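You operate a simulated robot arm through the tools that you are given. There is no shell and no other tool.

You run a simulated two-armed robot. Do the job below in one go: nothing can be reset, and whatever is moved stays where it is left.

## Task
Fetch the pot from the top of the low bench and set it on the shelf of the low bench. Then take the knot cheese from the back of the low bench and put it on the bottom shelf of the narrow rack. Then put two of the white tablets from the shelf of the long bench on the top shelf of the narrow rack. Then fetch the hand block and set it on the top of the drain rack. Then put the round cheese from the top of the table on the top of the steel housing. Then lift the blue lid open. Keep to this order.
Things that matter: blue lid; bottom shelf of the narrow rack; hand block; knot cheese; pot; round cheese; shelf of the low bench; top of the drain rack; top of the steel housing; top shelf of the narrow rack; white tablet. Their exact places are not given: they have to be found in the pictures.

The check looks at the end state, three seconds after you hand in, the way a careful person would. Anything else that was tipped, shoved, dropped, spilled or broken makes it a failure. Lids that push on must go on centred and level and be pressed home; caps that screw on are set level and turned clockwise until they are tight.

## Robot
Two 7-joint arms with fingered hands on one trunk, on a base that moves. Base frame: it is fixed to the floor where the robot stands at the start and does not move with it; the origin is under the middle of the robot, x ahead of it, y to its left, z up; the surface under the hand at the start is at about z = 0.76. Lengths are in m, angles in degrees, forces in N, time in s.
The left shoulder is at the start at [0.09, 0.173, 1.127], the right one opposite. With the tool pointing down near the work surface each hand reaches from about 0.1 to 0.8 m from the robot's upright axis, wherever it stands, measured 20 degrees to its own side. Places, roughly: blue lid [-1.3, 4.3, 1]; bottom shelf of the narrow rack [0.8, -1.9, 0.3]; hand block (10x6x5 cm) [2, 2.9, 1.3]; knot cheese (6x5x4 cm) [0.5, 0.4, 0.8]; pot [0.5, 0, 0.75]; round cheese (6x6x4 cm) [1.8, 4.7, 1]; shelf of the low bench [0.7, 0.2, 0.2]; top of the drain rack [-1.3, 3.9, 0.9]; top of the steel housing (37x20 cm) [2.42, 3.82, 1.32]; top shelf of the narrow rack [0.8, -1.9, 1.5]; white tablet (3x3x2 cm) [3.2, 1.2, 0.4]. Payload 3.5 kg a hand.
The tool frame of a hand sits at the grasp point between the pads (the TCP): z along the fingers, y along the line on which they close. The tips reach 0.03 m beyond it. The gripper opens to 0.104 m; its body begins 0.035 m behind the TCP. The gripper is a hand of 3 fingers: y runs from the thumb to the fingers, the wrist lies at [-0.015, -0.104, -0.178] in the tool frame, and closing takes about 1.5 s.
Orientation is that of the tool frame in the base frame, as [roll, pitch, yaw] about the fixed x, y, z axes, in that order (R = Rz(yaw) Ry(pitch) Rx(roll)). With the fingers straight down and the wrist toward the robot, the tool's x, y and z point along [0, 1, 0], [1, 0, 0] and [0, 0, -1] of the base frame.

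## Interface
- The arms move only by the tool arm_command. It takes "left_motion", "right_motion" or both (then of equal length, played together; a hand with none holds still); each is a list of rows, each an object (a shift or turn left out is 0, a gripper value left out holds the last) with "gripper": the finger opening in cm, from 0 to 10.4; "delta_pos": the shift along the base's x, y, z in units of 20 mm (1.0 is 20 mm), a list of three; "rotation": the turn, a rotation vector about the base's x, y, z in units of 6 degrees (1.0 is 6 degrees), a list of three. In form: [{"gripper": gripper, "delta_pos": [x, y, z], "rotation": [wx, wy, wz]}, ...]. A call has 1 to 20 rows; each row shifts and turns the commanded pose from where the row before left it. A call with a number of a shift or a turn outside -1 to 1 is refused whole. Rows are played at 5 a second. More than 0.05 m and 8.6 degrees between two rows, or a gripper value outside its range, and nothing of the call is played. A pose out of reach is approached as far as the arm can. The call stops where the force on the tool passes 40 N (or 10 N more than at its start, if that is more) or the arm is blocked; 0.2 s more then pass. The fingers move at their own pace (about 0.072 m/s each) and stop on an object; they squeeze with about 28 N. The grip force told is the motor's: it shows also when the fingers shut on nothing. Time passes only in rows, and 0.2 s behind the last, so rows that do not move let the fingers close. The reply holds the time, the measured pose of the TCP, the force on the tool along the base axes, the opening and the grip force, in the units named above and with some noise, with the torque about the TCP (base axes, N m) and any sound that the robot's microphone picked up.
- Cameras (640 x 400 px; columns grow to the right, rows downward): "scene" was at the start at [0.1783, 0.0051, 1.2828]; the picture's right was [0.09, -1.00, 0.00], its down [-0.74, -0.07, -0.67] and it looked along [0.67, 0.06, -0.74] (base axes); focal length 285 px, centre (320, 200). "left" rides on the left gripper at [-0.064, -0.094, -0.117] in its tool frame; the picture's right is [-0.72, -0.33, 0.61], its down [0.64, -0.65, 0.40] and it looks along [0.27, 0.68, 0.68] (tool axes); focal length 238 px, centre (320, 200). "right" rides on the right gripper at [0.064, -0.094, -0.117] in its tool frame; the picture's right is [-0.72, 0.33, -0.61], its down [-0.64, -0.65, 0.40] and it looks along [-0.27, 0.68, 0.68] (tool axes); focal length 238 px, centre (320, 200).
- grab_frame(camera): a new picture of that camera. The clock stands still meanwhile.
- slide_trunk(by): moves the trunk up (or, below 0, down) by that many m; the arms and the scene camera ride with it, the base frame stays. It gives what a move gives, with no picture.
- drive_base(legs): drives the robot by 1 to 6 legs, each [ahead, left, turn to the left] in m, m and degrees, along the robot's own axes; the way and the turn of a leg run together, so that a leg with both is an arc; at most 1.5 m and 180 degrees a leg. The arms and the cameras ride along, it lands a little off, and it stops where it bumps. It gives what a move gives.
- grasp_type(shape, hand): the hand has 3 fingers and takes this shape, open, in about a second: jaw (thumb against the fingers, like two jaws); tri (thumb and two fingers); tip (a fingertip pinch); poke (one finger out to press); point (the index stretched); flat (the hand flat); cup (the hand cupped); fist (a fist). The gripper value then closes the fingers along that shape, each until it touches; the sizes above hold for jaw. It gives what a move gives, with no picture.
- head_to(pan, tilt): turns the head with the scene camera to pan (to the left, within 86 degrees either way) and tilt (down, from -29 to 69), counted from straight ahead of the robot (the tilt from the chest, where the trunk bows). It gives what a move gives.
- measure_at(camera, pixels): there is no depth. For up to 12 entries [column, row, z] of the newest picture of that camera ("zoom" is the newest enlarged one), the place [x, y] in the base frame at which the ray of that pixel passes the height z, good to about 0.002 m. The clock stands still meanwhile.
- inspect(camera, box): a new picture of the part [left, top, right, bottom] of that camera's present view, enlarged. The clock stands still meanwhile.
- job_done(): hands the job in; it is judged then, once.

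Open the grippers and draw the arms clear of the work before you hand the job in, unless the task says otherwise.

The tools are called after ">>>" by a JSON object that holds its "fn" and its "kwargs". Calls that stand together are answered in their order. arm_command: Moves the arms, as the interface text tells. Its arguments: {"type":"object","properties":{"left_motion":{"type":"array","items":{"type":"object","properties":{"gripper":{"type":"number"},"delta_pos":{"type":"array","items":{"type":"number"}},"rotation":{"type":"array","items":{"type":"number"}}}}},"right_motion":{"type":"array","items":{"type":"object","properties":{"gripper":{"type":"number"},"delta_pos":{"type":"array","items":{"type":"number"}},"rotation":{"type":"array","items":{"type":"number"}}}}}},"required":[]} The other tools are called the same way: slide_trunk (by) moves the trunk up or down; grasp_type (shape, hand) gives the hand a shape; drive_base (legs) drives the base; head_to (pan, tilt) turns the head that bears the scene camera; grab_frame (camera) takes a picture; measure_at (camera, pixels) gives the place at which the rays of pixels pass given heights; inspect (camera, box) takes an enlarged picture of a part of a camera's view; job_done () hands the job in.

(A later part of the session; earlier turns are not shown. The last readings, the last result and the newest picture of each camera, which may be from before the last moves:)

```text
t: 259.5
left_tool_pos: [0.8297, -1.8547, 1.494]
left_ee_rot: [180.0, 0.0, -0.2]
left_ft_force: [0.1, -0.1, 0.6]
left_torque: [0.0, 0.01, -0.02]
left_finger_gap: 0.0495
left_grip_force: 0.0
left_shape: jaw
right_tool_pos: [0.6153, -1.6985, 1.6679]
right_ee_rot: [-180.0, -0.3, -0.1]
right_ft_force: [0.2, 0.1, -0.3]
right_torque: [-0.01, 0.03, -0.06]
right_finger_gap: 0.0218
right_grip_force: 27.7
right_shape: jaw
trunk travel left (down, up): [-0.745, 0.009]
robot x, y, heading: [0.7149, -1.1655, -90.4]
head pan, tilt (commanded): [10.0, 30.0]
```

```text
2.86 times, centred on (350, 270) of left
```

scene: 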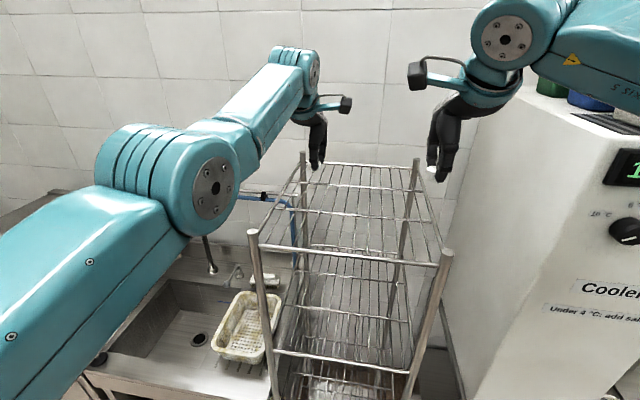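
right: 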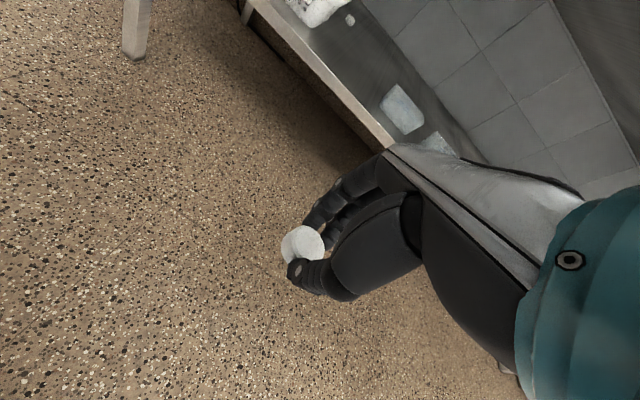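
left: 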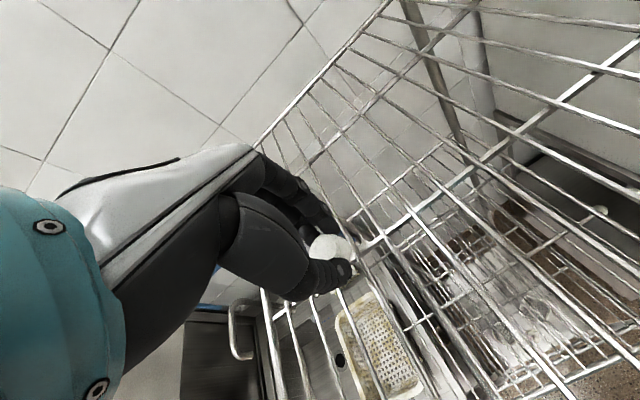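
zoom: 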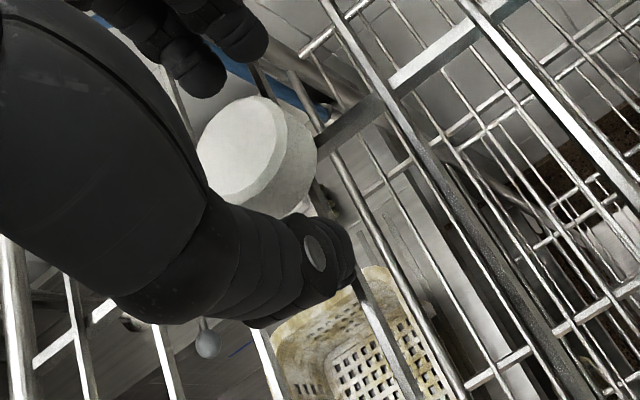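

The tablet stays on the crossing, free of the fingers. I open a bit more and raise the hand.

>>> {"fn": "arm_command", "kwargs": {"left_motion": [{"gripper": 6.5}, {}, {"delta_pos": [0, 0, 0.3]}, {"delta_pos": [0, 0, 0.5]}, {"delta_pos": [0, 0, 0.8]}, {"delta_pos": [0, 0, 1]}, {"delta_pos": [0, 0, 1]}, {"delta_pos": [0, 0, 1]}]}}

>>> {"fn": "grab_frame", "kwargs": {"camera": "left"}}

>>> {"fn": "inspect", "kwargs": {"camera": "left", "box": [300, 180, 500, 340]}}

```text
t: 261.3
left_tool_pos: [0.8288, -1.8505, 1.5842]
left_ee_rot: [-179.9, 0.0, -0.2]
left_ft_force: [0.2, 0.6, -0.8]
left_torque: [0.0, 0.01, 0.0]
left_finger_gap: 0.0645
left_grip_force: 0.1
left_shape: jaw
right_tool_pos: [0.6143, -1.6976, 1.6685]
right_ee_rot: [180.0, -0.1, -0.1]
right_ft_force: [0.5, -0.4, 0.1]
right_torque: [-0.02, -0.03, -0.01]
right_finger_gap: 0.0218
right_grip_force: 28.5
right_shape: jaw
trunk travel left (down, up): [-0.745, 0.009]
robot x, y, heading: [0.7162, -1.1622, -90.3]
head pan, tilt (commanded): [10.0, 30.0]
```

```text
taken
```

left: 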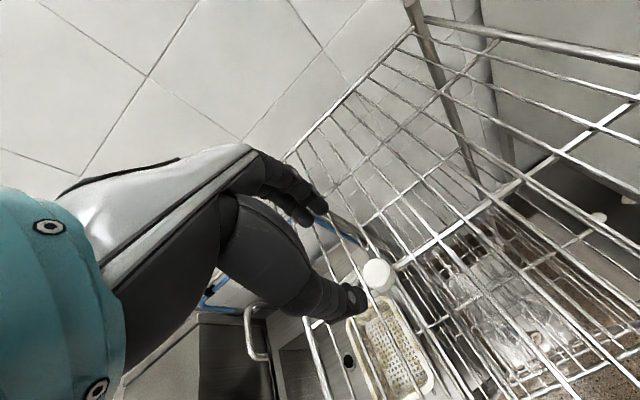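

```text
2.50 times, centred on (400, 260) of left
```

zoom: 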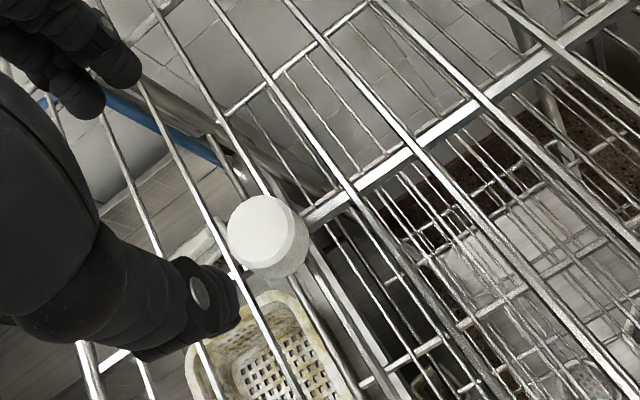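

Tablet B rests flat on the crossing at x≈0.829. Now I raise and draw back the left hand, and strafe 9 cm left so the right hand can reach the wire at x≈0.708.

>>> {"fn": "arm_command", "kwargs": {"left_motion": [{"delta_pos": [0, 0, 1]}, {"delta_pos": [0, 0, 1]}, {"delta_pos": [0, 0.5, 1]}, {"delta_pos": [0, 1, 0]}, {"delta_pos": [0, 1, 0]}, {"delta_pos": [0, 1, 0]}, {"delta_pos": [0, 1, 0]}, {"delta_pos": [0, 1, 0]}, {"delta_pos": [0, 1, 0]}]}}

>>> {"fn": "drive_base", "kwargs": {"legs": [[0, 0.09, 0.2]]}}

>>> {"fn": "arm_command", "kwargs": {"right_motion": [{"delta_pos": [0, -1, -0.3]}, {"delta_pos": [0, -1, -0.3]}, {"delta_pos": [0, -1, -0.3]}, {"delta_pos": [0, -1, -0.3]}, {"delta_pos": [0, -1, -0.3]}, {"delta_pos": [0, -1, -0.3]}, {"delta_pos": [0, -1, -0.3]}]}}

>>> {"fn": "grab_frame", "kwargs": {"camera": "right"}}

>>> {"fn": "grab_frame", "kwargs": {"camera": "scene"}}

```text
t: 263.3
left_tool_pos: [0.8278, -1.7109, 1.6442]
left_ee_rot: [179.9, -0.1, -0.2]
left_ft_force: [0.6, 0.9, 0.1]
left_torque: [0.0, 0.0, 0.03]
left_finger_gap: 0.0648
left_grip_force: 0.0
left_shape: jaw
left hand out of reach, approached as far as the arm can: row 1, 2
right_tool_pos: [0.6121, -1.6968, 1.6688]
right_ee_rot: [179.8, -0.3, -0.3]
right_ft_force: [0.1, -0.4, -0.3]
right_torque: [0.0, -0.01, 0.03]
right_finger_gap: 0.022
right_grip_force: 28.9
right_shape: jaw
trunk travel left (down, up): [-0.745, 0.009]
robot x, y, heading: [0.7139, -1.1648, -90.5]
head pan, tilt (commanded): [10.0, 30.0]
```

```text
t: 264.4
left_tool_pos: [0.9173, -1.7133, 1.6429]
left_ee_rot: [179.9, -0.2, -0.1]
left_ft_force: [-0.2, -0.8, 0.3]
left_torque: [-0.03, -0.03, 0.01]
left_finger_gap: 0.0648
left_grip_force: 0.1
left_shape: jaw
right_tool_pos: [0.7017, -1.6982, 1.6681]
right_ee_rot: [-180.0, -0.3, 0.0]
right_ft_force: [0.4, 0.2, 0.1]
right_torque: [-0.01, -0.06, 0.04]
right_finger_gap: 0.0219
right_grip_force: 28.4
right_shape: jaw
trunk travel left (down, up): [-0.745, 0.009]
robot x, y, heading: [0.8051, -1.1646, -89.9]
head pan, tilt (commanded): [10.0, 30.0]
```

```text
t: 266.0
left_tool_pos: [0.9205, -1.7131, 1.6438]
left_ee_rot: [179.8, -0.1, -0.1]
left_ft_force: [-0.1, 0.3, 0.5]
left_torque: [0.02, 0.0, -0.02]
left_finger_gap: 0.0645
left_grip_force: 0.0
left_shape: jaw
right_tool_pos: [0.7048, -1.8359, 1.6235]
right_ee_rot: [-180.0, -0.2, -0.1]
right_ft_force: [0.3, 1.0, -0.3]
right_torque: [0.01, 0.0, 0.0]
right_finger_gap: 0.0221
right_grip_force: 28.1
right_shape: jaw
right hand out of reach, approached as far as the arm can: row 7
trunk travel left (down, up): [-0.745, 0.009]
robot x, y, heading: [0.8037, -1.1658, -89.9]
head pan, tilt (commanded): [10.0, 30.0]
```

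```text
taken
```

right: 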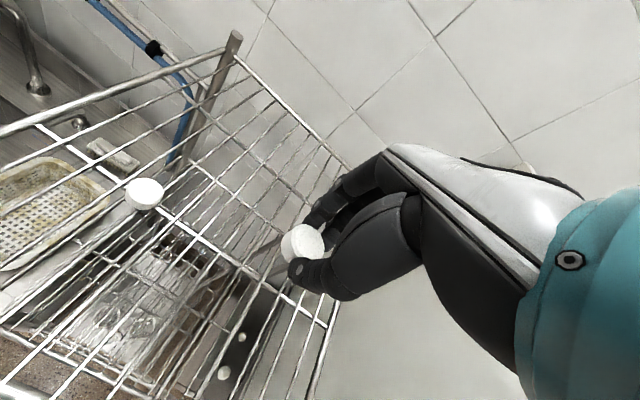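

```text
taken
```

scene: 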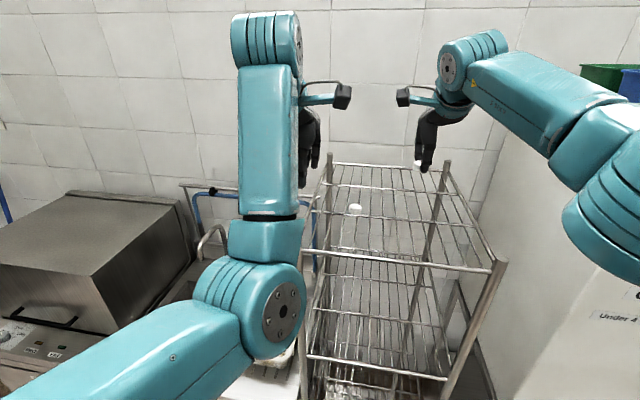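

Tablet B stands on the shelf at (145,195). I zoom on the rail below the right hand to find its wire crossings.

>>> {"fn": "inspect", "kwargs": {"camera": "right", "box": [180, 200, 340, 340]}}

>>> {"fn": "measure_at", "kwargs": {"camera": "right", "pixels": [[205, 242, 1.46], [225, 257, 1.46], [245, 270, 1.46], [265, 283, 1.46], [285, 297, 1.46], [305, 310, 1.46], [145, 195, 1.47]]}}

```text
2.86 times, centred on (260, 270) of right
```

zoom: 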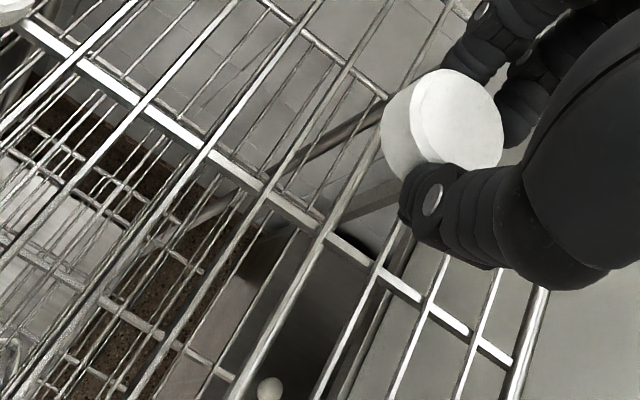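

```text
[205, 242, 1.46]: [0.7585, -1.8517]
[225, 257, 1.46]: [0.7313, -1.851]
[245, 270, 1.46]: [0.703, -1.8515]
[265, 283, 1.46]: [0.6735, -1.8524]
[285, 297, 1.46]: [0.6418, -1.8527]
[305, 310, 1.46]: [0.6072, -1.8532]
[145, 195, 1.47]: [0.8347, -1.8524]
```

The wire at x 0.708 crosses the rail at y≈-1.852. I lower the right hand to z≈1.51 and shift onto that crossing.

>>> {"fn": "arm_command", "kwargs": {"right_motion": [{"delta_pos": [0.1, 0, -1]}, {"delta_pos": [0.05, 0, -1]}, {"delta_pos": [0, 0, -1]}, {"delta_pos": [0, 0, -1]}, {"delta_pos": [0, 0, -1]}, {"delta_pos": [0, -0.8, -0.5]}, {}]}}

>>> {"fn": "inspect", "kwargs": {"camera": "right", "box": [210, 200, 370, 340]}}

```text
t: 267.6
left_tool_pos: [0.9209, -1.7134, 1.6434]
left_ee_rot: [179.9, -0.1, -0.2]
left_ft_force: [0.0, 0.5, 0.8]
left_torque: [-0.01, 0.01, 0.02]
left_finger_gap: 0.0644
left_grip_force: 0.0
left_shape: jaw
right_tool_pos: [0.7066, -1.8508, 1.5122]
right_ee_rot: [180.0, -0.2, -0.2]
right_ft_force: [0.0, 0.1, 0.0]
right_torque: [0.02, 0.01, -0.01]
right_finger_gap: 0.0216
right_grip_force: 27.6
right_shape: jaw
trunk travel left (down, up): [-0.745, 0.009]
robot x, y, heading: [0.8008, -1.1601, -90.3]
head pan, tilt (commanded): [10.0, 30.0]
```

```text
2.86 times, centred on (290, 270) of right
```

zoom: 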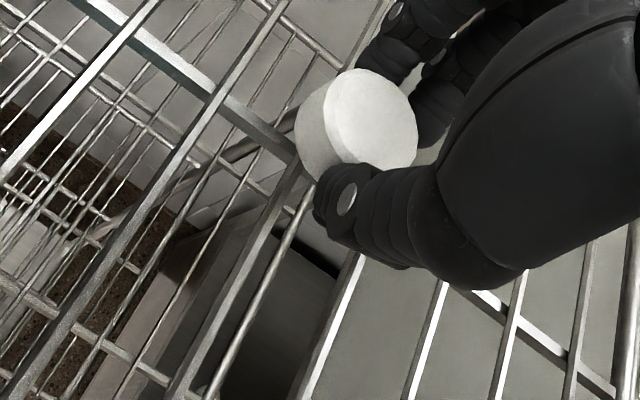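

I verify which wire runs under the tablet (zoom (240,280) and (210,115)).

>>> {"fn": "measure_at", "kwargs": {"camera": "right", "pixels": [[262, 298, 1.463], [251.5, 240.3, 1.463], [277, 258, 1.463], [297, 305, 1.463]]}}

```text
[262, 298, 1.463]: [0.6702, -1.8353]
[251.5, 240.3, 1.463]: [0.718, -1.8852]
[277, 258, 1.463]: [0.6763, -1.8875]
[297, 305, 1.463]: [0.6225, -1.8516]
```

The last full right picture was older than the zoom, so I measure in the zoom picture itself instead.

>>> {"fn": "measure_at", "kwargs": {"camera": "zoom", "pixels": [[240, 280, 1.463], [150, 215, 1.463], [205, 95, 1.463], [280, 145, 1.463], [345, 290, 1.463]]}}

```text
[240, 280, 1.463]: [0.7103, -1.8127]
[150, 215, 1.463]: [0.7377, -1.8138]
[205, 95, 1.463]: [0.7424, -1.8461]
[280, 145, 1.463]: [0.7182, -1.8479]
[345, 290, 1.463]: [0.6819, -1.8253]
```

The wire under the tablet is at x≈0.7095 and the rail at y≈-1.848. I shift 3 mm in x, 1 mm in y, and lower to contact.

>>> {"fn": "arm_command", "kwargs": {"right_motion": [{"delta_pos": [0.15, 0.08, -0.3]}, {"delta_pos": [0, 0, -0.25]}, {"delta_pos": [0, 0, -0.15]}, {"delta_pos": [0, 0, -0.15]}, {"delta_pos": [0, 0, -0.1]}]}}

>>> {"fn": "inspect", "kwargs": {"camera": "right", "box": [210, 200, 370, 340]}}

>>> {"fn": "measure_at", "kwargs": {"camera": "zoom", "pixels": [[240, 280, 1.463], [280, 145, 1.463]]}}

```text
t: 268.8
left_tool_pos: [0.9205, -1.7129, 1.6438]
left_ee_rot: [180.0, 0.0, -0.1]
left_ft_force: [-0.1, -0.6, 0.0]
left_torque: [0.01, 0.02, -0.03]
left_finger_gap: 0.0649
left_grip_force: 0.1
left_shape: jaw
right_tool_pos: [0.7098, -1.8493, 1.4943]
right_ee_rot: [-180.0, -0.3, 0.0]
right_ft_force: [-1.1, -1.0, 1.7]
right_torque: [-0.02, -0.02, 0.01]
right_finger_gap: 0.0217
right_grip_force: 28.0
right_shape: jaw
trunk travel left (down, up): [-0.745, 0.009]
robot x, y, heading: [0.807, -1.1639, -90.0]
head pan, tilt (commanded): [10.0, 30.0]
```

```text
2.86 times, centred on (290, 270) of right
```

zoom: 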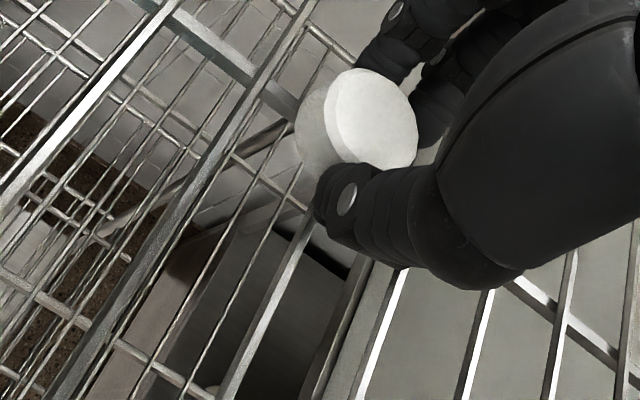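

```text
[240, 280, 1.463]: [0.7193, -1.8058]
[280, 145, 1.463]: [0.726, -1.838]
```

Just touching (1.7 N). I check the wire (275,290) and the rail (235,65) once more in this zoom.

>>> {"fn": "measure_at", "kwargs": {"camera": "zoom", "pixels": [[275, 290, 1.463], [235, 350, 1.463], [235, 62, 1.463], [200, 35, 1.463]]}}

>>> {"fn": "arm_command", "kwargs": {"right_motion": [{"delta_pos": [0, 0, -0.1]}, {"delta_pos": [0, 0, -0.1]}]}}

```text
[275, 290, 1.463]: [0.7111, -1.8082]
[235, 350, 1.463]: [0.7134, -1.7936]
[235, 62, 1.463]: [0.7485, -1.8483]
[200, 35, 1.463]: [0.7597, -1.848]
```

```text
t: 269.4
left_tool_pos: [0.9214, -1.7119, 1.6438]
left_ee_rot: [179.9, 0.0, -0.1]
left_ft_force: [0.0, -0.2, 0.0]
left_torque: [-0.02, -0.03, 0.03]
left_finger_gap: 0.0647
left_grip_force: 0.1
left_shape: jaw
right_tool_pos: [0.7089, -1.8479, 1.4943]
right_ee_rot: [179.7, -0.4, -0.1]
right_ft_force: [-1.2, -3.9, 15.5]
right_torque: [-0.1, -0.04, 0.02]
right_finger_gap: 0.022
right_grip_force: 27.7
right_shape: jaw
trunk travel left (down, up): [-0.745, 0.009]
robot x, y, heading: [0.8066, -1.1667, -90.0]
head pan, tilt (commanded): [10.0, 30.0]
```

The tablet presses on the crossing with 15 N. I ease 3 mm and open gently.

>>> {"fn": "arm_command", "kwargs": {"right_motion": [{"delta_pos": [0, 0, 0.15]}, {"gripper": 2.8}, {}, {}, {"gripper": 3.6}, {}, {}, {"gripper": 5.0}, {}, {}, {"gripper": 6.5}, {}]}}

>>> {"fn": "inspect", "kwargs": {"camera": "right", "box": [210, 200, 370, 340]}}

```text
t: 272.0
left_tool_pos: [0.9205, -1.7131, 1.6432]
left_ee_rot: [179.8, 0.0, -0.1]
left_ft_force: [0.0, 0.2, 1.2]
left_torque: [0.02, -0.02, -0.02]
left_finger_gap: 0.0647
left_grip_force: 0.1
left_shape: jaw
right_tool_pos: [0.7089, -1.8489, 1.4924]
right_ee_rot: [180.0, -0.2, 0.0]
right_ft_force: [-0.2, -0.2, 0.1]
right_torque: [0.01, -0.01, -0.02]
right_finger_gap: 0.0647
right_grip_force: 0.1
right_shape: jaw
trunk travel left (down, up): [-0.745, 0.009]
robot x, y, heading: [0.806, -1.1635, -90.2]
head pan, tilt (commanded): [10.0, 30.0]
```

```text
2.86 times, centred on (290, 270) of right
```

zoom: 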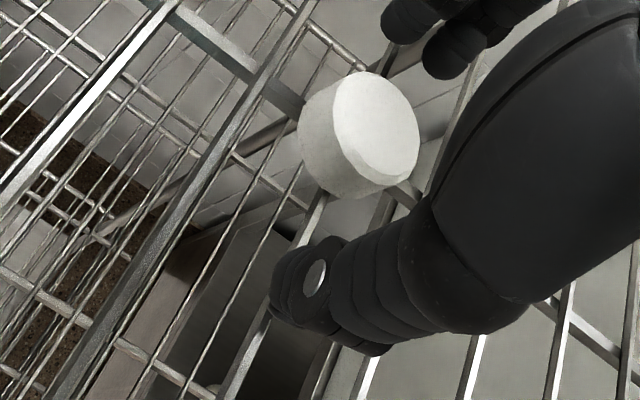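

The tablet stays on its crossing, free of thumb and fingers. I raise the right hand straight up and look.

>>> {"fn": "arm_command", "kwargs": {"right_motion": [{"delta_pos": [0, 0, 0.3]}, {"delta_pos": [0, 0, 0.5]}, {"delta_pos": [0, 0, 0.8]}, {"delta_pos": [0, 0, 1]}, {"delta_pos": [0, 0, 1]}, {"delta_pos": [0, 0, 1]}]}}

>>> {"fn": "grab_frame", "kwargs": {"camera": "right"}}

>>> {"fn": "inspect", "kwargs": {"camera": "scene", "box": [300, 150, 500, 290]}}

```text
t: 273.4
left_tool_pos: [0.9199, -1.7131, 1.6444]
left_ee_rot: [180.0, -0.1, -0.2]
left_ft_force: [0.1, -0.1, 0.3]
left_torque: [-0.02, -0.02, 0.02]
left_finger_gap: 0.0647
left_grip_force: 0.1
left_shape: jaw
right_tool_pos: [0.7063, -1.8435, 1.5838]
right_ee_rot: [180.0, -0.3, -0.2]
right_ft_force: [0.2, -0.6, 0.9]
right_torque: [0.01, -0.01, -0.01]
right_finger_gap: 0.0648
right_grip_force: 0.0
right_shape: jaw
right hand out of reach, approached as far as the arm can: row 6
trunk travel left (down, up): [-0.745, 0.009]
robot x, y, heading: [0.8008, -1.1648, -90.1]
head pan, tilt (commanded): [10.0, 30.0]
```

```text
taken
```

right: 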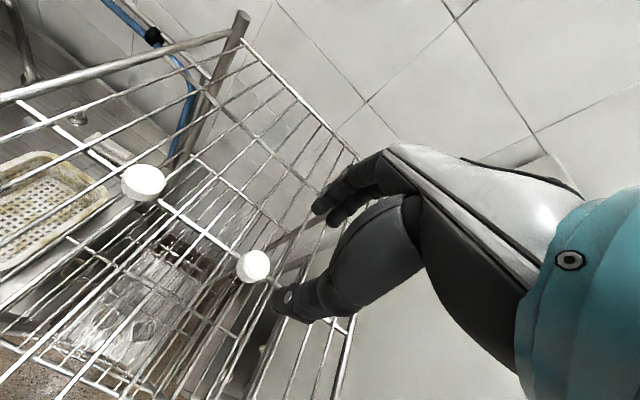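

```text
2.86 times, centred on (400, 220) of scene
```

zoom: 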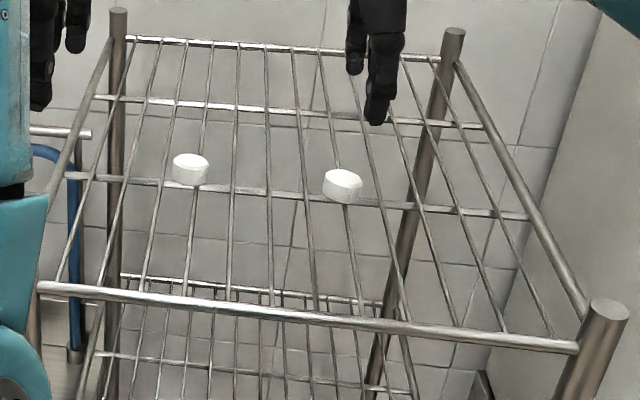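

Both tablets rest on the top shelf. I back off to y≈-0.84 and lower the trunk.

>>> {"fn": "drive_base", "kwargs": {"legs": [[-0.32, 0, 0]]}}

>>> {"fn": "grab_frame", "kwargs": {"camera": "scene"}}

>>> {"fn": "slide_trunk", "kwargs": {"by": -0.4}}

>>> {"fn": "drive_base", "kwargs": {"legs": [[0, 0.95, 0], [0, 0, 90], [0, 1.2, 0]]}}

>>> {"fn": "head_to", "kwargs": {"pan": 70, "tilt": 10}}

>>> {"fn": "grab_frame", "kwargs": {"camera": "scene"}}

```text
t: 275.6
left_tool_pos: [0.9246, -1.3958, 1.6415]
left_ee_rot: [179.9, 0.0, 0.2]
left_ft_force: [-0.6, 0.1, -0.9]
left_torque: [0.03, 0.01, -0.03]
left_finger_gap: 0.0646
left_grip_force: 0.1
left_shape: jaw
right_tool_pos: [0.7111, -1.5263, 1.5808]
right_ee_rot: [-179.8, -0.3, 0.3]
right_ft_force: [-0.3, -0.4, -0.8]
right_torque: [0.0, 0.02, 0.02]
right_finger_gap: 0.0646
right_grip_force: 0.0
right_shape: jaw
trunk travel left (down, up): [-0.745, 0.009]
robot x, y, heading: [0.8023, -0.8467, -89.6]
head pan, tilt (commanded): [10.0, 30.0]
```

```text
taken
```

scene: 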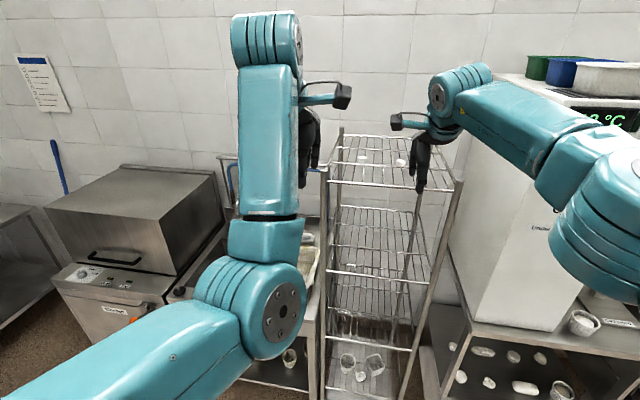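

```text
t: 279.4
left_tool_pos: [0.9244, -1.4238, 1.1917]
left_ee_rot: [-175.0, 0.0, 0.2]
left_ft_force: [-1.0, 0.3, -0.4]
left_torque: [-0.04, -0.01, 0.02]
left_finger_gap: 0.0648
left_grip_force: 0.2
left_shape: jaw
right_tool_pos: [0.711, -1.5246, 1.1826]
right_ee_rot: [-180.0, -0.2, 0.2]
right_ft_force: [-0.7, 0.5, 0.2]
right_torque: [0.03, 0.0, 0.0]
right_finger_gap: 0.0648
right_grip_force: 0.0
right_shape: jaw
trunk travel left (down, up): [-0.345, 0.409]
robot x, y, heading: [0.8033, -0.8464, -89.7]
head pan, tilt (commanded): [10.0, 30.0]
```

```text
t: 293.8
left_tool_pos: [2.3462, 0.4678, 1.1929]
left_ee_rot: [-174.8, 0.0, 89.1]
left_ft_force: [-0.6, 0.1, 0.3]
left_torque: [0.0, 0.0, -0.02]
left_finger_gap: 0.0649
left_grip_force: 0.0
left_shape: jaw
right_tool_pos: [2.4414, 0.2518, 1.1823]
right_ee_rot: [179.9, -0.2, 88.9]
right_ft_force: [-1.2, -0.1, 0.2]
right_torque: [-0.01, 0.01, 0.05]
right_finger_gap: 0.0644
right_grip_force: 0.1
right_shape: jaw
trunk travel left (down, up): [-0.345, 0.409]
robot x, y, heading: [1.7651, 0.3535, -1.1]
head pan, tilt (commanded): [10.0, 30.0]
```

```text
t: 295.1
left_tool_pos: [2.3449, 0.467, 1.1928]
left_ee_rot: [-174.8, -0.1, 89.1]
left_ft_force: [1.3, -0.5, -0.3]
left_torque: [-0.03, -0.02, -0.03]
left_finger_gap: 0.0645
left_grip_force: 0.1
left_shape: jaw
right_tool_pos: [2.4416, 0.2516, 1.1831]
right_ee_rot: [180.0, -0.2, 89.0]
right_ft_force: [0.6, 0.7, 0.0]
right_torque: [-0.01, -0.04, 0.06]
right_finger_gap: 0.0644
right_grip_force: 0.0
right_shape: jaw
trunk travel left (down, up): [-0.345, 0.409]
robot x, y, heading: [1.7599, 0.3566, -1.0]
head pan, tilt (commanded): [70.0, 10.0]
```

```text
taken
```

scene: 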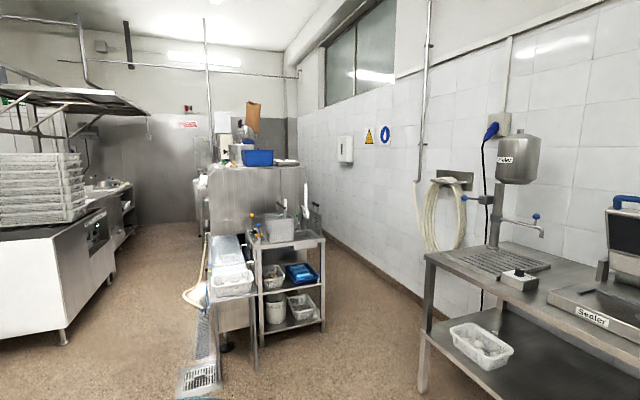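

Ahead-left I see a trolley with tools, and behind it a steel machine with a blue bin on its top at (258,158). I zoom in there to look for the hand block.

>>> {"fn": "inspect", "kwargs": {"camera": "scene", "box": [180, 90, 340, 260]}}

>>> {"fn": "measure_at", "kwargs": {"camera": "scene", "pixels": [[258, 165, 1.3], [240, 245, 1.0], [280, 240, 0.8], [258, 370, 0.0], [325, 325, 0.0], [63, 340, 0.0]]}}

```text
2.35 times, centred on (260, 175) of scene
```

zoom: 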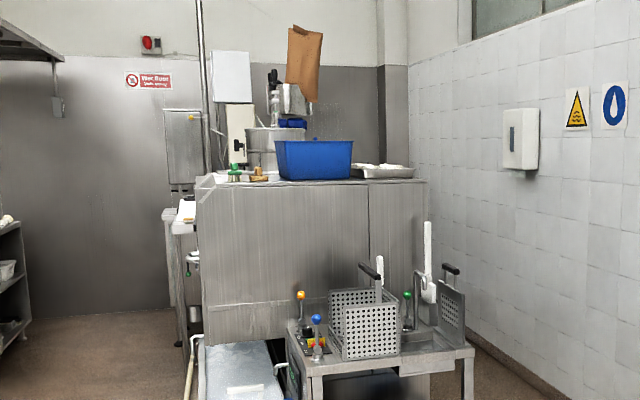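

```text
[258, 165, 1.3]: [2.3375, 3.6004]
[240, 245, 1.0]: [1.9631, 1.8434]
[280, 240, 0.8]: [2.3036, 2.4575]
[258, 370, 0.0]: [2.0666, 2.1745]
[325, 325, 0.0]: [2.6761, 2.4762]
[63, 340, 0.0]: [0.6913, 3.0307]
```

A small brownish block shows at zoom (258,173) on the machine's top near its front-left corner. I turn to face +y and drive closer to see it better.

>>> {"fn": "drive_base", "kwargs": {"legs": [[0, 0, 91], [0.7, 0.1, 0], [0.6, 0.3, 0]]}}

>>> {"fn": "head_to", "kwargs": {"pan": -20, "tilt": 10}}

>>> {"fn": "grab_frame", "kwargs": {"camera": "scene"}}

```text
t: 306.2
left_tool_pos: [1.2416, 2.2431, 1.1921]
left_ee_rot: [-174.9, 0.1, 180.0]
left_ft_force: [-0.3, -0.6, -0.5]
left_torque: [-0.01, 0.02, -0.01]
left_finger_gap: 0.0649
left_grip_force: 0.1
left_shape: jaw
right_tool_pos: [1.4551, 2.3433, 1.1813]
right_ee_rot: [-180.0, -0.1, 180.0]
right_ft_force: [1.2, 0.1, 0.2]
right_torque: [-0.05, 0.02, 0.01]
right_finger_gap: 0.0647
right_grip_force: 0.1
right_shape: jaw
trunk travel left (down, up): [-0.345, 0.409]
robot x, y, heading: [1.3616, 1.6649, 90.3]
head pan, tilt (commanded): [70.0, 10.0]
```

```text
t: 307.9
left_tool_pos: [1.2417, 2.2425, 1.1927]
left_ee_rot: [-175.0, 0.0, -179.9]
left_ft_force: [-0.3, -0.2, 0.5]
left_torque: [0.0, 0.01, -0.01]
left_finger_gap: 0.0646
left_grip_force: 0.0
left_shape: jaw
right_tool_pos: [1.4546, 2.342, 1.1833]
right_ee_rot: [179.9, -0.2, 180.0]
right_ft_force: [0.0, -0.1, 0.1]
right_torque: [0.0, -0.04, -0.02]
right_finger_gap: 0.0644
right_grip_force: 0.1
right_shape: jaw
trunk travel left (down, up): [-0.345, 0.409]
robot x, y, heading: [1.3605, 1.6635, 90.1]
head pan, tilt (commanded): [-20.0, 10.0]
```

```text
taken
```

scene: 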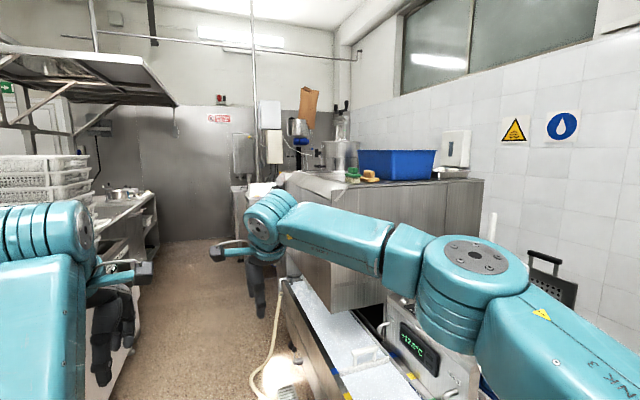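

>>> {"fn": "slide_trunk", "kwargs": {"by": 0.3}}

>>> {"fn": "head_to", "kwargs": {"pan": -25, "tilt": 20}}

>>> {"fn": "grab_frame", "kwargs": {"camera": "scene"}}

>>> {"fn": "inspect", "kwargs": {"camera": "scene", "box": [200, 80, 440, 240]}}

```text
t: 310.9
left_tool_pos: [1.2411, 2.2435, 1.4917]
left_ee_rot: [-174.8, -0.1, 179.9]
left_ft_force: [0.0, 0.9, -0.6]
left_torque: [0.0, -0.02, 0.0]
left_finger_gap: 0.0646
left_grip_force: 0.0
left_shape: jaw
right_tool_pos: [1.4542, 2.3425, 1.4825]
right_ee_rot: [-179.9, -0.1, -180.0]
right_ft_force: [0.0, 0.1, 0.2]
right_torque: [0.0, 0.01, -0.04]
right_finger_gap: 0.0647
right_grip_force: 0.1
right_shape: jaw
trunk travel left (down, up): [-0.645, 0.109]
robot x, y, heading: [1.36, 1.664, 90.2]
head pan, tilt (commanded): [-20.0, 10.0]
```

```text
t: 311.6
left_tool_pos: [1.2404, 2.2425, 1.4928]
left_ee_rot: [-174.8, 0.0, 180.0]
left_ft_force: [-0.4, 0.3, -0.3]
left_torque: [-0.01, 0.0, 0.02]
left_finger_gap: 0.0647
left_grip_force: 0.0
left_shape: jaw
right_tool_pos: [1.4548, 2.3418, 1.4838]
right_ee_rot: [179.9, -0.1, -180.0]
right_ft_force: [1.0, -0.7, 0.4]
right_torque: [0.0, -0.02, 0.03]
right_finger_gap: 0.0646
right_grip_force: 0.0
right_shape: jaw
trunk travel left (down, up): [-0.645, 0.109]
robot x, y, heading: [1.3571, 1.6682, 89.8]
head pan, tilt (commanded): [-25.0, 20.0]
```

```text
taken
```

scene: 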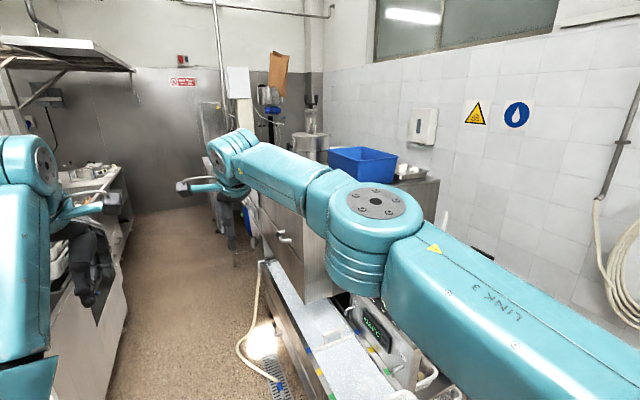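

```text
2.50 times, centred on (320, 160) of scene
```

zoom: 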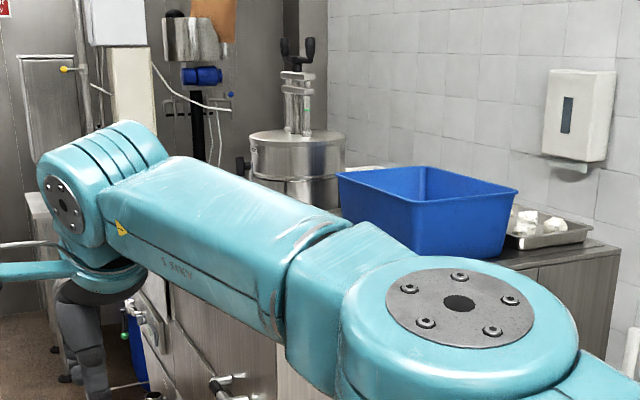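

The right arm hides the machine's top. I lower both hands 30 cm and level the left hand, then look again.

>>> {"fn": "arm_command", "kwargs": {"right_motion": [{"delta_pos": [0, 0, -1]}, {"delta_pos": [0, 0, -1]}, {"delta_pos": [0, 0, -1]}, {"delta_pos": [0, 0, -1]}, {"delta_pos": [0, 0, -1]}, {"delta_pos": [0, 0, -1]}, {"delta_pos": [0, 0, -1]}, {"delta_pos": [0, 0, -1]}, {"delta_pos": [0, 0, -1]}, {"delta_pos": [0, 0, -1]}, {"delta_pos": [0, 0, -1]}, {"delta_pos": [0, 0, -1]}, {"delta_pos": [0, 0, -1]}, {"delta_pos": [0, 0, -1]}, {"delta_pos": [0, 0, -1]}, {"delta_pos": [0, 0, -1]}], "left_motion": [{"delta_pos": [0, 0.2, -1], "rotation": [0.5, 0, 0], "gripper": 10.4}, {"delta_pos": [0, 0.2, -1], "rotation": [0.35, 0, 0]}, {"delta_pos": [0, 0.2, -1]}, {"delta_pos": [0, 0.2, -1]}, {"delta_pos": [0, 0.2, -1]}, {"delta_pos": [0, 0.2, -1]}, {"delta_pos": [0, 0.2, -1]}, {"delta_pos": [0, 0, -1]}, {"delta_pos": [0, 0, -1]}, {"delta_pos": [0, 0, -1]}, {"delta_pos": [0, 0, -1]}, {"delta_pos": [0, 0, -1]}, {"delta_pos": [0, 0, -1]}, {"delta_pos": [0, 0, -1]}, {"delta_pos": [0, 0, -1]}, {"delta_pos": [0, 0, -1]}]}}

>>> {"fn": "grab_frame", "kwargs": {"camera": "scene"}}

```text
t: 315.0
left_tool_pos: [1.241, 2.2707, 1.1728]
left_ee_rot: [179.9, 0.0, -179.9]
left_ft_force: [-0.8, -0.8, -0.6]
left_torque: [0.0, -0.01, 0.01]
left_finger_gap: 0.1038
left_grip_force: 0.2
left_shape: jaw
right_tool_pos: [1.4611, 2.3242, 1.1812]
right_ee_rot: [-179.9, -0.3, -180.0]
right_ft_force: [0.2, 0.7, -0.5]
right_torque: [0.02, 0.01, -0.01]
right_finger_gap: 0.065
right_grip_force: 0.1
right_shape: jaw
right hand out of reach, approached as far as the arm can: row 13, 14, 15, 16
trunk travel left (down, up): [-0.645, 0.109]
robot x, y, heading: [1.3597, 1.6625, 89.9]
head pan, tilt (commanded): [-25.0, 20.0]
```

```text
taken
```

scene: 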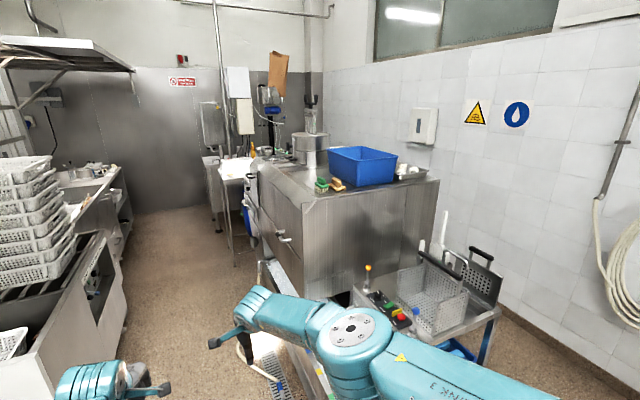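

>>> {"fn": "inspect", "kwargs": {"camera": "scene", "box": [270, 130, 430, 230]}}

>>> {"fn": "measure_at", "kwargs": {"camera": "scene", "pixels": [[322, 186, 1.25], [338, 186, 1.25], [302, 205, 1.25], [440, 182, 1.25], [322, 186, 1.3], [338, 186, 1.3], [302, 205, 1.2], [258, 172, 1.25]]}}

```text
4.00 times, centred on (350, 180) of scene
```

zoom: 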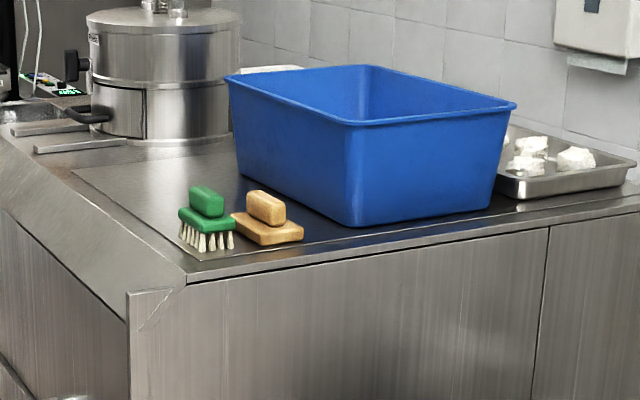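

```text
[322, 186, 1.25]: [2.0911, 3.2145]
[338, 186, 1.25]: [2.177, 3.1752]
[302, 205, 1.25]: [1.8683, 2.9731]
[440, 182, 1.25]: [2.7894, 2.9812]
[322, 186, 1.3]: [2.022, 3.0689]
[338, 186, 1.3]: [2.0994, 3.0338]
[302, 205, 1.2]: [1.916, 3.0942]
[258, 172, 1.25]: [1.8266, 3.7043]
```

On the machine's top stand a green brush with bristles and a plain wood-coloured block with a grip: the latter is the hand block, at zoom (267,220). I measure its corners in the zoom at the likely top height 1.32–1.34.

>>> {"fn": "measure_at", "kwargs": {"camera": "zoom", "pixels": [[233, 217, 1.335], [262, 243, 1.335], [303, 233, 1.335], [274, 209, 1.335], [246, 203, 1.365], [284, 215, 1.365], [187, 284, 1.32], [480, 250, 1.32], [130, 318, 1.32], [185, 245, 1.32], [235, 240, 1.32]]}}

>>> {"fn": "measure_at", "kwargs": {"camera": "scene", "pixels": [[265, 262, 0.8], [300, 390, 0.8], [360, 290, 0.85], [238, 265, 0.0], [275, 388, 0.0], [118, 345, 0.0], [100, 235, 0.8], [285, 237, 1.0]]}}

```text
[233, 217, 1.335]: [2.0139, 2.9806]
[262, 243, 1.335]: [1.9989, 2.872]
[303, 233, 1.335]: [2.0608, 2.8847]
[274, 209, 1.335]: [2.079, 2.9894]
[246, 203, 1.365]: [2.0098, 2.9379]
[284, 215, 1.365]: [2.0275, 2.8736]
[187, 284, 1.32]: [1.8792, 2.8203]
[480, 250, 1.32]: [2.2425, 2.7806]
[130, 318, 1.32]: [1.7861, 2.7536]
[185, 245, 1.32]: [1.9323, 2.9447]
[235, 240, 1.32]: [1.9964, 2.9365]
```

```text
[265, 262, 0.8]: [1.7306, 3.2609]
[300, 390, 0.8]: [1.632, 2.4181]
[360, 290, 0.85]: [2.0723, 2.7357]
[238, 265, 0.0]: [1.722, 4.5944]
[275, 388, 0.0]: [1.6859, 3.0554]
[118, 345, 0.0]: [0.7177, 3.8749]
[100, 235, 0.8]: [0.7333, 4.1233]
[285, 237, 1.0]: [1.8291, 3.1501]
```

The hand block lies at about [2.04,2.93], long side along y; the brush is just left of it and the blue bin just right. I raise the hands above the machine's height, turn to face +x here, then strafe along the machine's left side.

>>> {"fn": "arm_command", "kwargs": {"right_motion": [{"delta_pos": [0, 0.1, 1]}, {"delta_pos": [0, 0.1, 1]}, {"delta_pos": [0, 0.1, 1]}, {"delta_pos": [0, 0.1, 1]}, {"delta_pos": [0, 0.1, 1]}, {"delta_pos": [0, 0.1, 1]}, {"delta_pos": [0, 0.1, 1]}, {"delta_pos": [0, 0, 1]}, {"delta_pos": [0, 0, 1]}, {"delta_pos": [0, 0, 1]}, {"delta_pos": [0, 0, 1]}, {"delta_pos": [0, 0, 1]}, {"delta_pos": [0, 0, 1]}, {"delta_pos": [0, 0, 1]}, {"delta_pos": [0, 0, 1]}, {"delta_pos": [0, 0, 1]}], "left_motion": [{"delta_pos": [0, 0, 1]}, {"delta_pos": [0, 0, 1]}, {"delta_pos": [0, 0, 1]}, {"delta_pos": [0, 0, 1]}, {"delta_pos": [0, 0, 1]}, {"delta_pos": [0, 0, 1]}, {"delta_pos": [0, 0, 1]}, {"delta_pos": [0, 0, 1]}, {"delta_pos": [0, 0, 1]}, {"delta_pos": [0, 0, 1]}, {"delta_pos": [0, 0, 1]}, {"delta_pos": [0, 0, 1]}, {"delta_pos": [0, 0, 1]}, {"delta_pos": [0, 0, 1]}, {"delta_pos": [0, 0, 1]}, {"delta_pos": [0, 0, 1]}]}}

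>>> {"fn": "drive_base", "kwargs": {"legs": [[0, 0.1, 0], [0, 0, -90]]}}

>>> {"fn": "head_to", "kwargs": {"pan": 40, "tilt": 15}}

>>> {"fn": "grab_frame", "kwargs": {"camera": "scene"}}

```text
t: 318.4
left_tool_pos: [1.2402, 2.2686, 1.4939]
left_ee_rot: [-179.9, -0.1, -180.0]
left_ft_force: [-0.3, -0.3, -0.2]
left_torque: [0.02, -0.03, 0.0]
left_finger_gap: 0.1035
left_grip_force: 0.0
left_shape: jaw
right_tool_pos: [1.461, 2.3365, 1.502]
right_ee_rot: [179.9, -0.1, -180.0]
right_ft_force: [-0.1, -0.4, 0.3]
right_torque: [0.01, -0.01, 0.02]
right_finger_gap: 0.0647
right_grip_force: 0.1
right_shape: jaw
trunk travel left (down, up): [-0.645, 0.109]
robot x, y, heading: [1.3623, 1.661, 89.9]
head pan, tilt (commanded): [-25.0, 20.0]
```

```text
t: 323.4
left_tool_pos: [1.8698, 1.7677, 1.4941]
left_ee_rot: [180.0, 0.0, 88.7]
left_ft_force: [-0.1, 0.5, 0.5]
left_torque: [-0.01, 0.01, 0.04]
left_finger_gap: 0.104
left_grip_force: 0.1
left_shape: jaw
right_tool_pos: [1.9295, 1.5462, 1.5008]
right_ee_rot: [180.0, -0.1, 88.6]
right_ft_force: [-0.1, 0.6, -0.3]
right_torque: [-0.01, -0.05, 0.0]
right_finger_gap: 0.0647
right_grip_force: 0.1
right_shape: jaw
trunk travel left (down, up): [-0.645, 0.109]
robot x, y, heading: [1.2587, 1.6616, -1.5]
head pan, tilt (commanded): [-25.0, 20.0]
```

```text
t: 324.8
left_tool_pos: [1.8709, 1.7668, 1.4936]
left_ee_rot: [179.9, 0.0, 88.6]
left_ft_force: [-0.6, 0.8, 0.3]
left_torque: [0.02, 0.01, 0.02]
left_finger_gap: 0.1035
left_grip_force: 0.1
left_shape: jaw
right_tool_pos: [1.9307, 1.5449, 1.5025]
right_ee_rot: [180.0, -0.1, 88.6]
right_ft_force: [-0.5, -0.4, -1.0]
right_torque: [0.02, -0.01, 0.02]
right_finger_gap: 0.0646
right_grip_force: 0.0
right_shape: jaw
trunk travel left (down, up): [-0.645, 0.109]
robot x, y, heading: [1.261, 1.6628, -1.5]
head pan, tilt (commanded): [40.0, 15.0]
```

```text
taken
```

scene: 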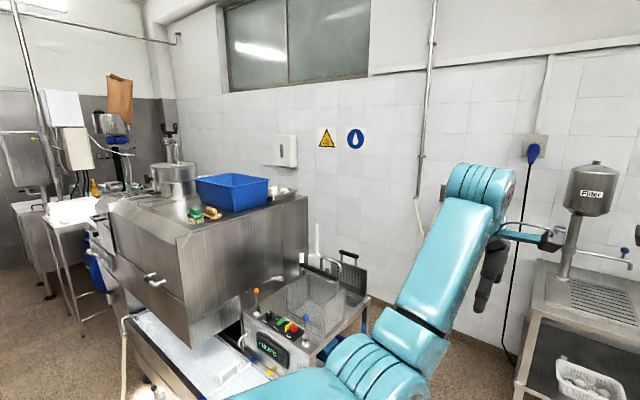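

The machine and the trough in front of it are in view; the floor in front of the machine's left side is free to x≈1.6. I raise the trunk fully and strafe left to y≈2.8.

>>> {"fn": "slide_trunk", "kwargs": {"by": 0.1}}

>>> {"fn": "drive_base", "kwargs": {"legs": [[0, 1.13, 1.5]]}}

>>> {"fn": "head_to", "kwargs": {"pan": 0, "tilt": 35}}

>>> {"fn": "grab_frame", "kwargs": {"camera": "scene"}}

```text
t: 326.1
left_tool_pos: [1.8716, 1.7683, 1.5935]
left_ee_rot: [179.9, 0.1, 88.6]
left_ft_force: [0.1, 0.5, 0.1]
left_torque: [-0.01, 0.02, -0.01]
left_finger_gap: 0.1036
left_grip_force: 0.2
left_shape: jaw
right_tool_pos: [1.9307, 1.544, 1.6003]
right_ee_rot: [-180.0, -0.2, 88.6]
right_ft_force: [0.0, 0.3, 0.4]
right_torque: [-0.02, 0.0, -0.02]
right_finger_gap: 0.0647
right_grip_force: 0.0
right_shape: jaw
trunk travel left (down, up): [-0.745, 0.009]
robot x, y, heading: [1.2618, 1.6644, -1.3]
head pan, tilt (commanded): [40.0, 15.0]
```

```text
t: 332.0
left_tool_pos: [1.8815, 2.935, 1.5933]
left_ee_rot: [-180.0, 0.0, 90.1]
left_ft_force: [-0.4, -0.7, 0.2]
left_torque: [0.0, -0.01, 0.01]
left_finger_gap: 0.1036
left_grip_force: 0.0
left_shape: jaw
right_tool_pos: [1.9467, 2.7129, 1.6011]
right_ee_rot: [180.0, -0.2, 90.1]
right_ft_force: [0.2, 0.4, -0.2]
right_torque: [0.01, -0.02, -0.02]
right_finger_gap: 0.0645
right_grip_force: 0.0
right_shape: jaw
trunk travel left (down, up): [-0.745, 0.009]
robot x, y, heading: [1.2745, 2.8125, 0.2]
head pan, tilt (commanded): [40.0, 15.0]
```

```text
t: 333.1
left_tool_pos: [1.8822, 2.9337, 1.5931]
left_ee_rot: [-180.0, 0.0, 90.0]
left_ft_force: [0.2, 0.6, 0.0]
left_torque: [0.01, -0.01, -0.05]
left_finger_gap: 0.1035
left_grip_force: 0.1
left_shape: jaw
right_tool_pos: [1.947, 2.7128, 1.602]
right_ee_rot: [180.0, -0.1, 90.1]
right_ft_force: [-0.5, 0.5, -0.2]
right_torque: [-0.01, -0.01, -0.03]
right_finger_gap: 0.0648
right_grip_force: 0.0
right_shape: jaw
trunk travel left (down, up): [-0.745, 0.009]
robot x, y, heading: [1.2739, 2.8162, -0.0]
head pan, tilt (commanded): [0.0, 35.0]
```

```text
taken
```

scene: 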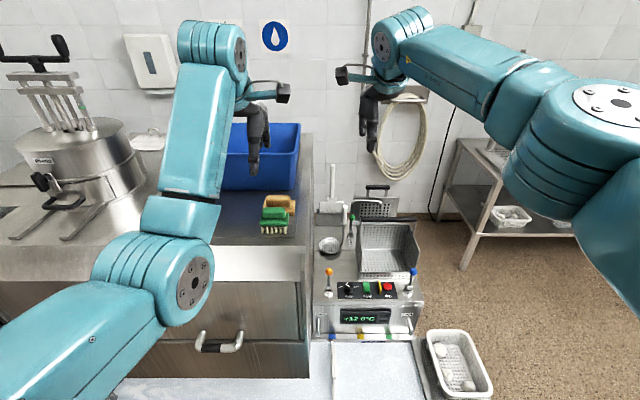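

Now I see from above the brush (green, (275,219)) in front of the tan block (278,204), with the blue bin behind. I zoom in and measure.

>>> {"fn": "inspect", "kwargs": {"camera": "scene", "box": [220, 150, 330, 250]}}

>>> {"fn": "grab_frame", "kwargs": {"camera": "left"}}

```text
4.00 times, centred on (275, 200) of scene
```

zoom: 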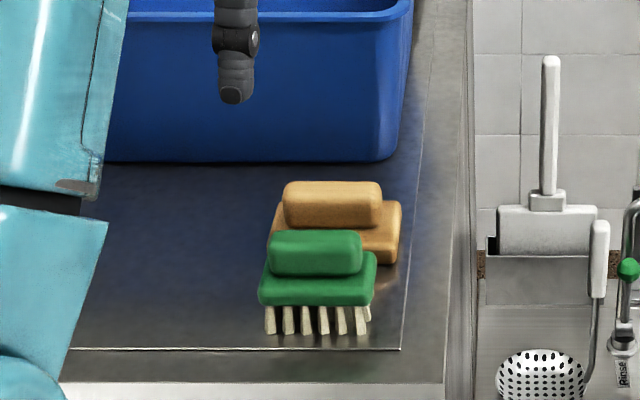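

```text
taken
```

left: 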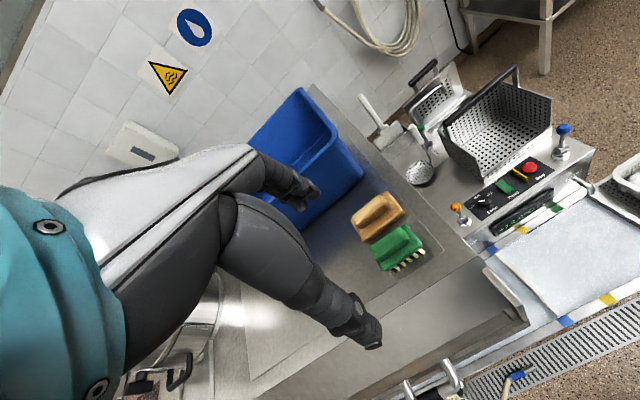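

The left camera sees both from above. I zoom there and measure the block's slab and handle and the brush.

>>> {"fn": "inspect", "kwargs": {"camera": "left", "box": [330, 170, 450, 290]}}

```text
3.33 times, centred on (390, 230) of left
```

zoom: 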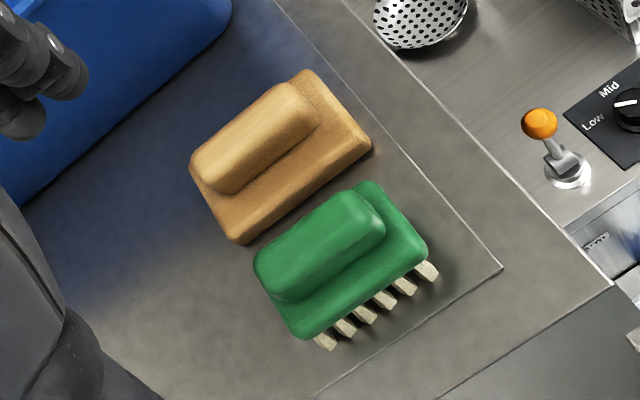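

I measure the slab corners B(240,243), C(372,143), D(305,72), A(190,172) at z 1.345 and the handle ends and brush at their heights.

>>> {"fn": "measure_at", "kwargs": {"camera": "zoom", "pixels": [[240, 243, 1.335], [372, 143, 1.335], [305, 72, 1.335], [192, 175, 1.335], [215, 190, 1.37], [320, 120, 1.37], [285, 85, 1.37], [192, 150, 1.37], [255, 265, 1.37], [385, 235, 1.37], [365, 182, 1.345], [428, 255, 1.345]]}}

```text
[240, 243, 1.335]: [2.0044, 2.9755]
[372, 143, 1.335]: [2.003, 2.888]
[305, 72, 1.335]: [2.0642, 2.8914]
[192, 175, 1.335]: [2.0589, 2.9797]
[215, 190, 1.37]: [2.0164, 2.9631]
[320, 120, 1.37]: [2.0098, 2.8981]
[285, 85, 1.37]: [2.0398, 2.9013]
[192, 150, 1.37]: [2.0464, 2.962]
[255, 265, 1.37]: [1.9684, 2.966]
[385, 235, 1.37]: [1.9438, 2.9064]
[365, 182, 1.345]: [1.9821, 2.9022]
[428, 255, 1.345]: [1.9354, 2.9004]
```

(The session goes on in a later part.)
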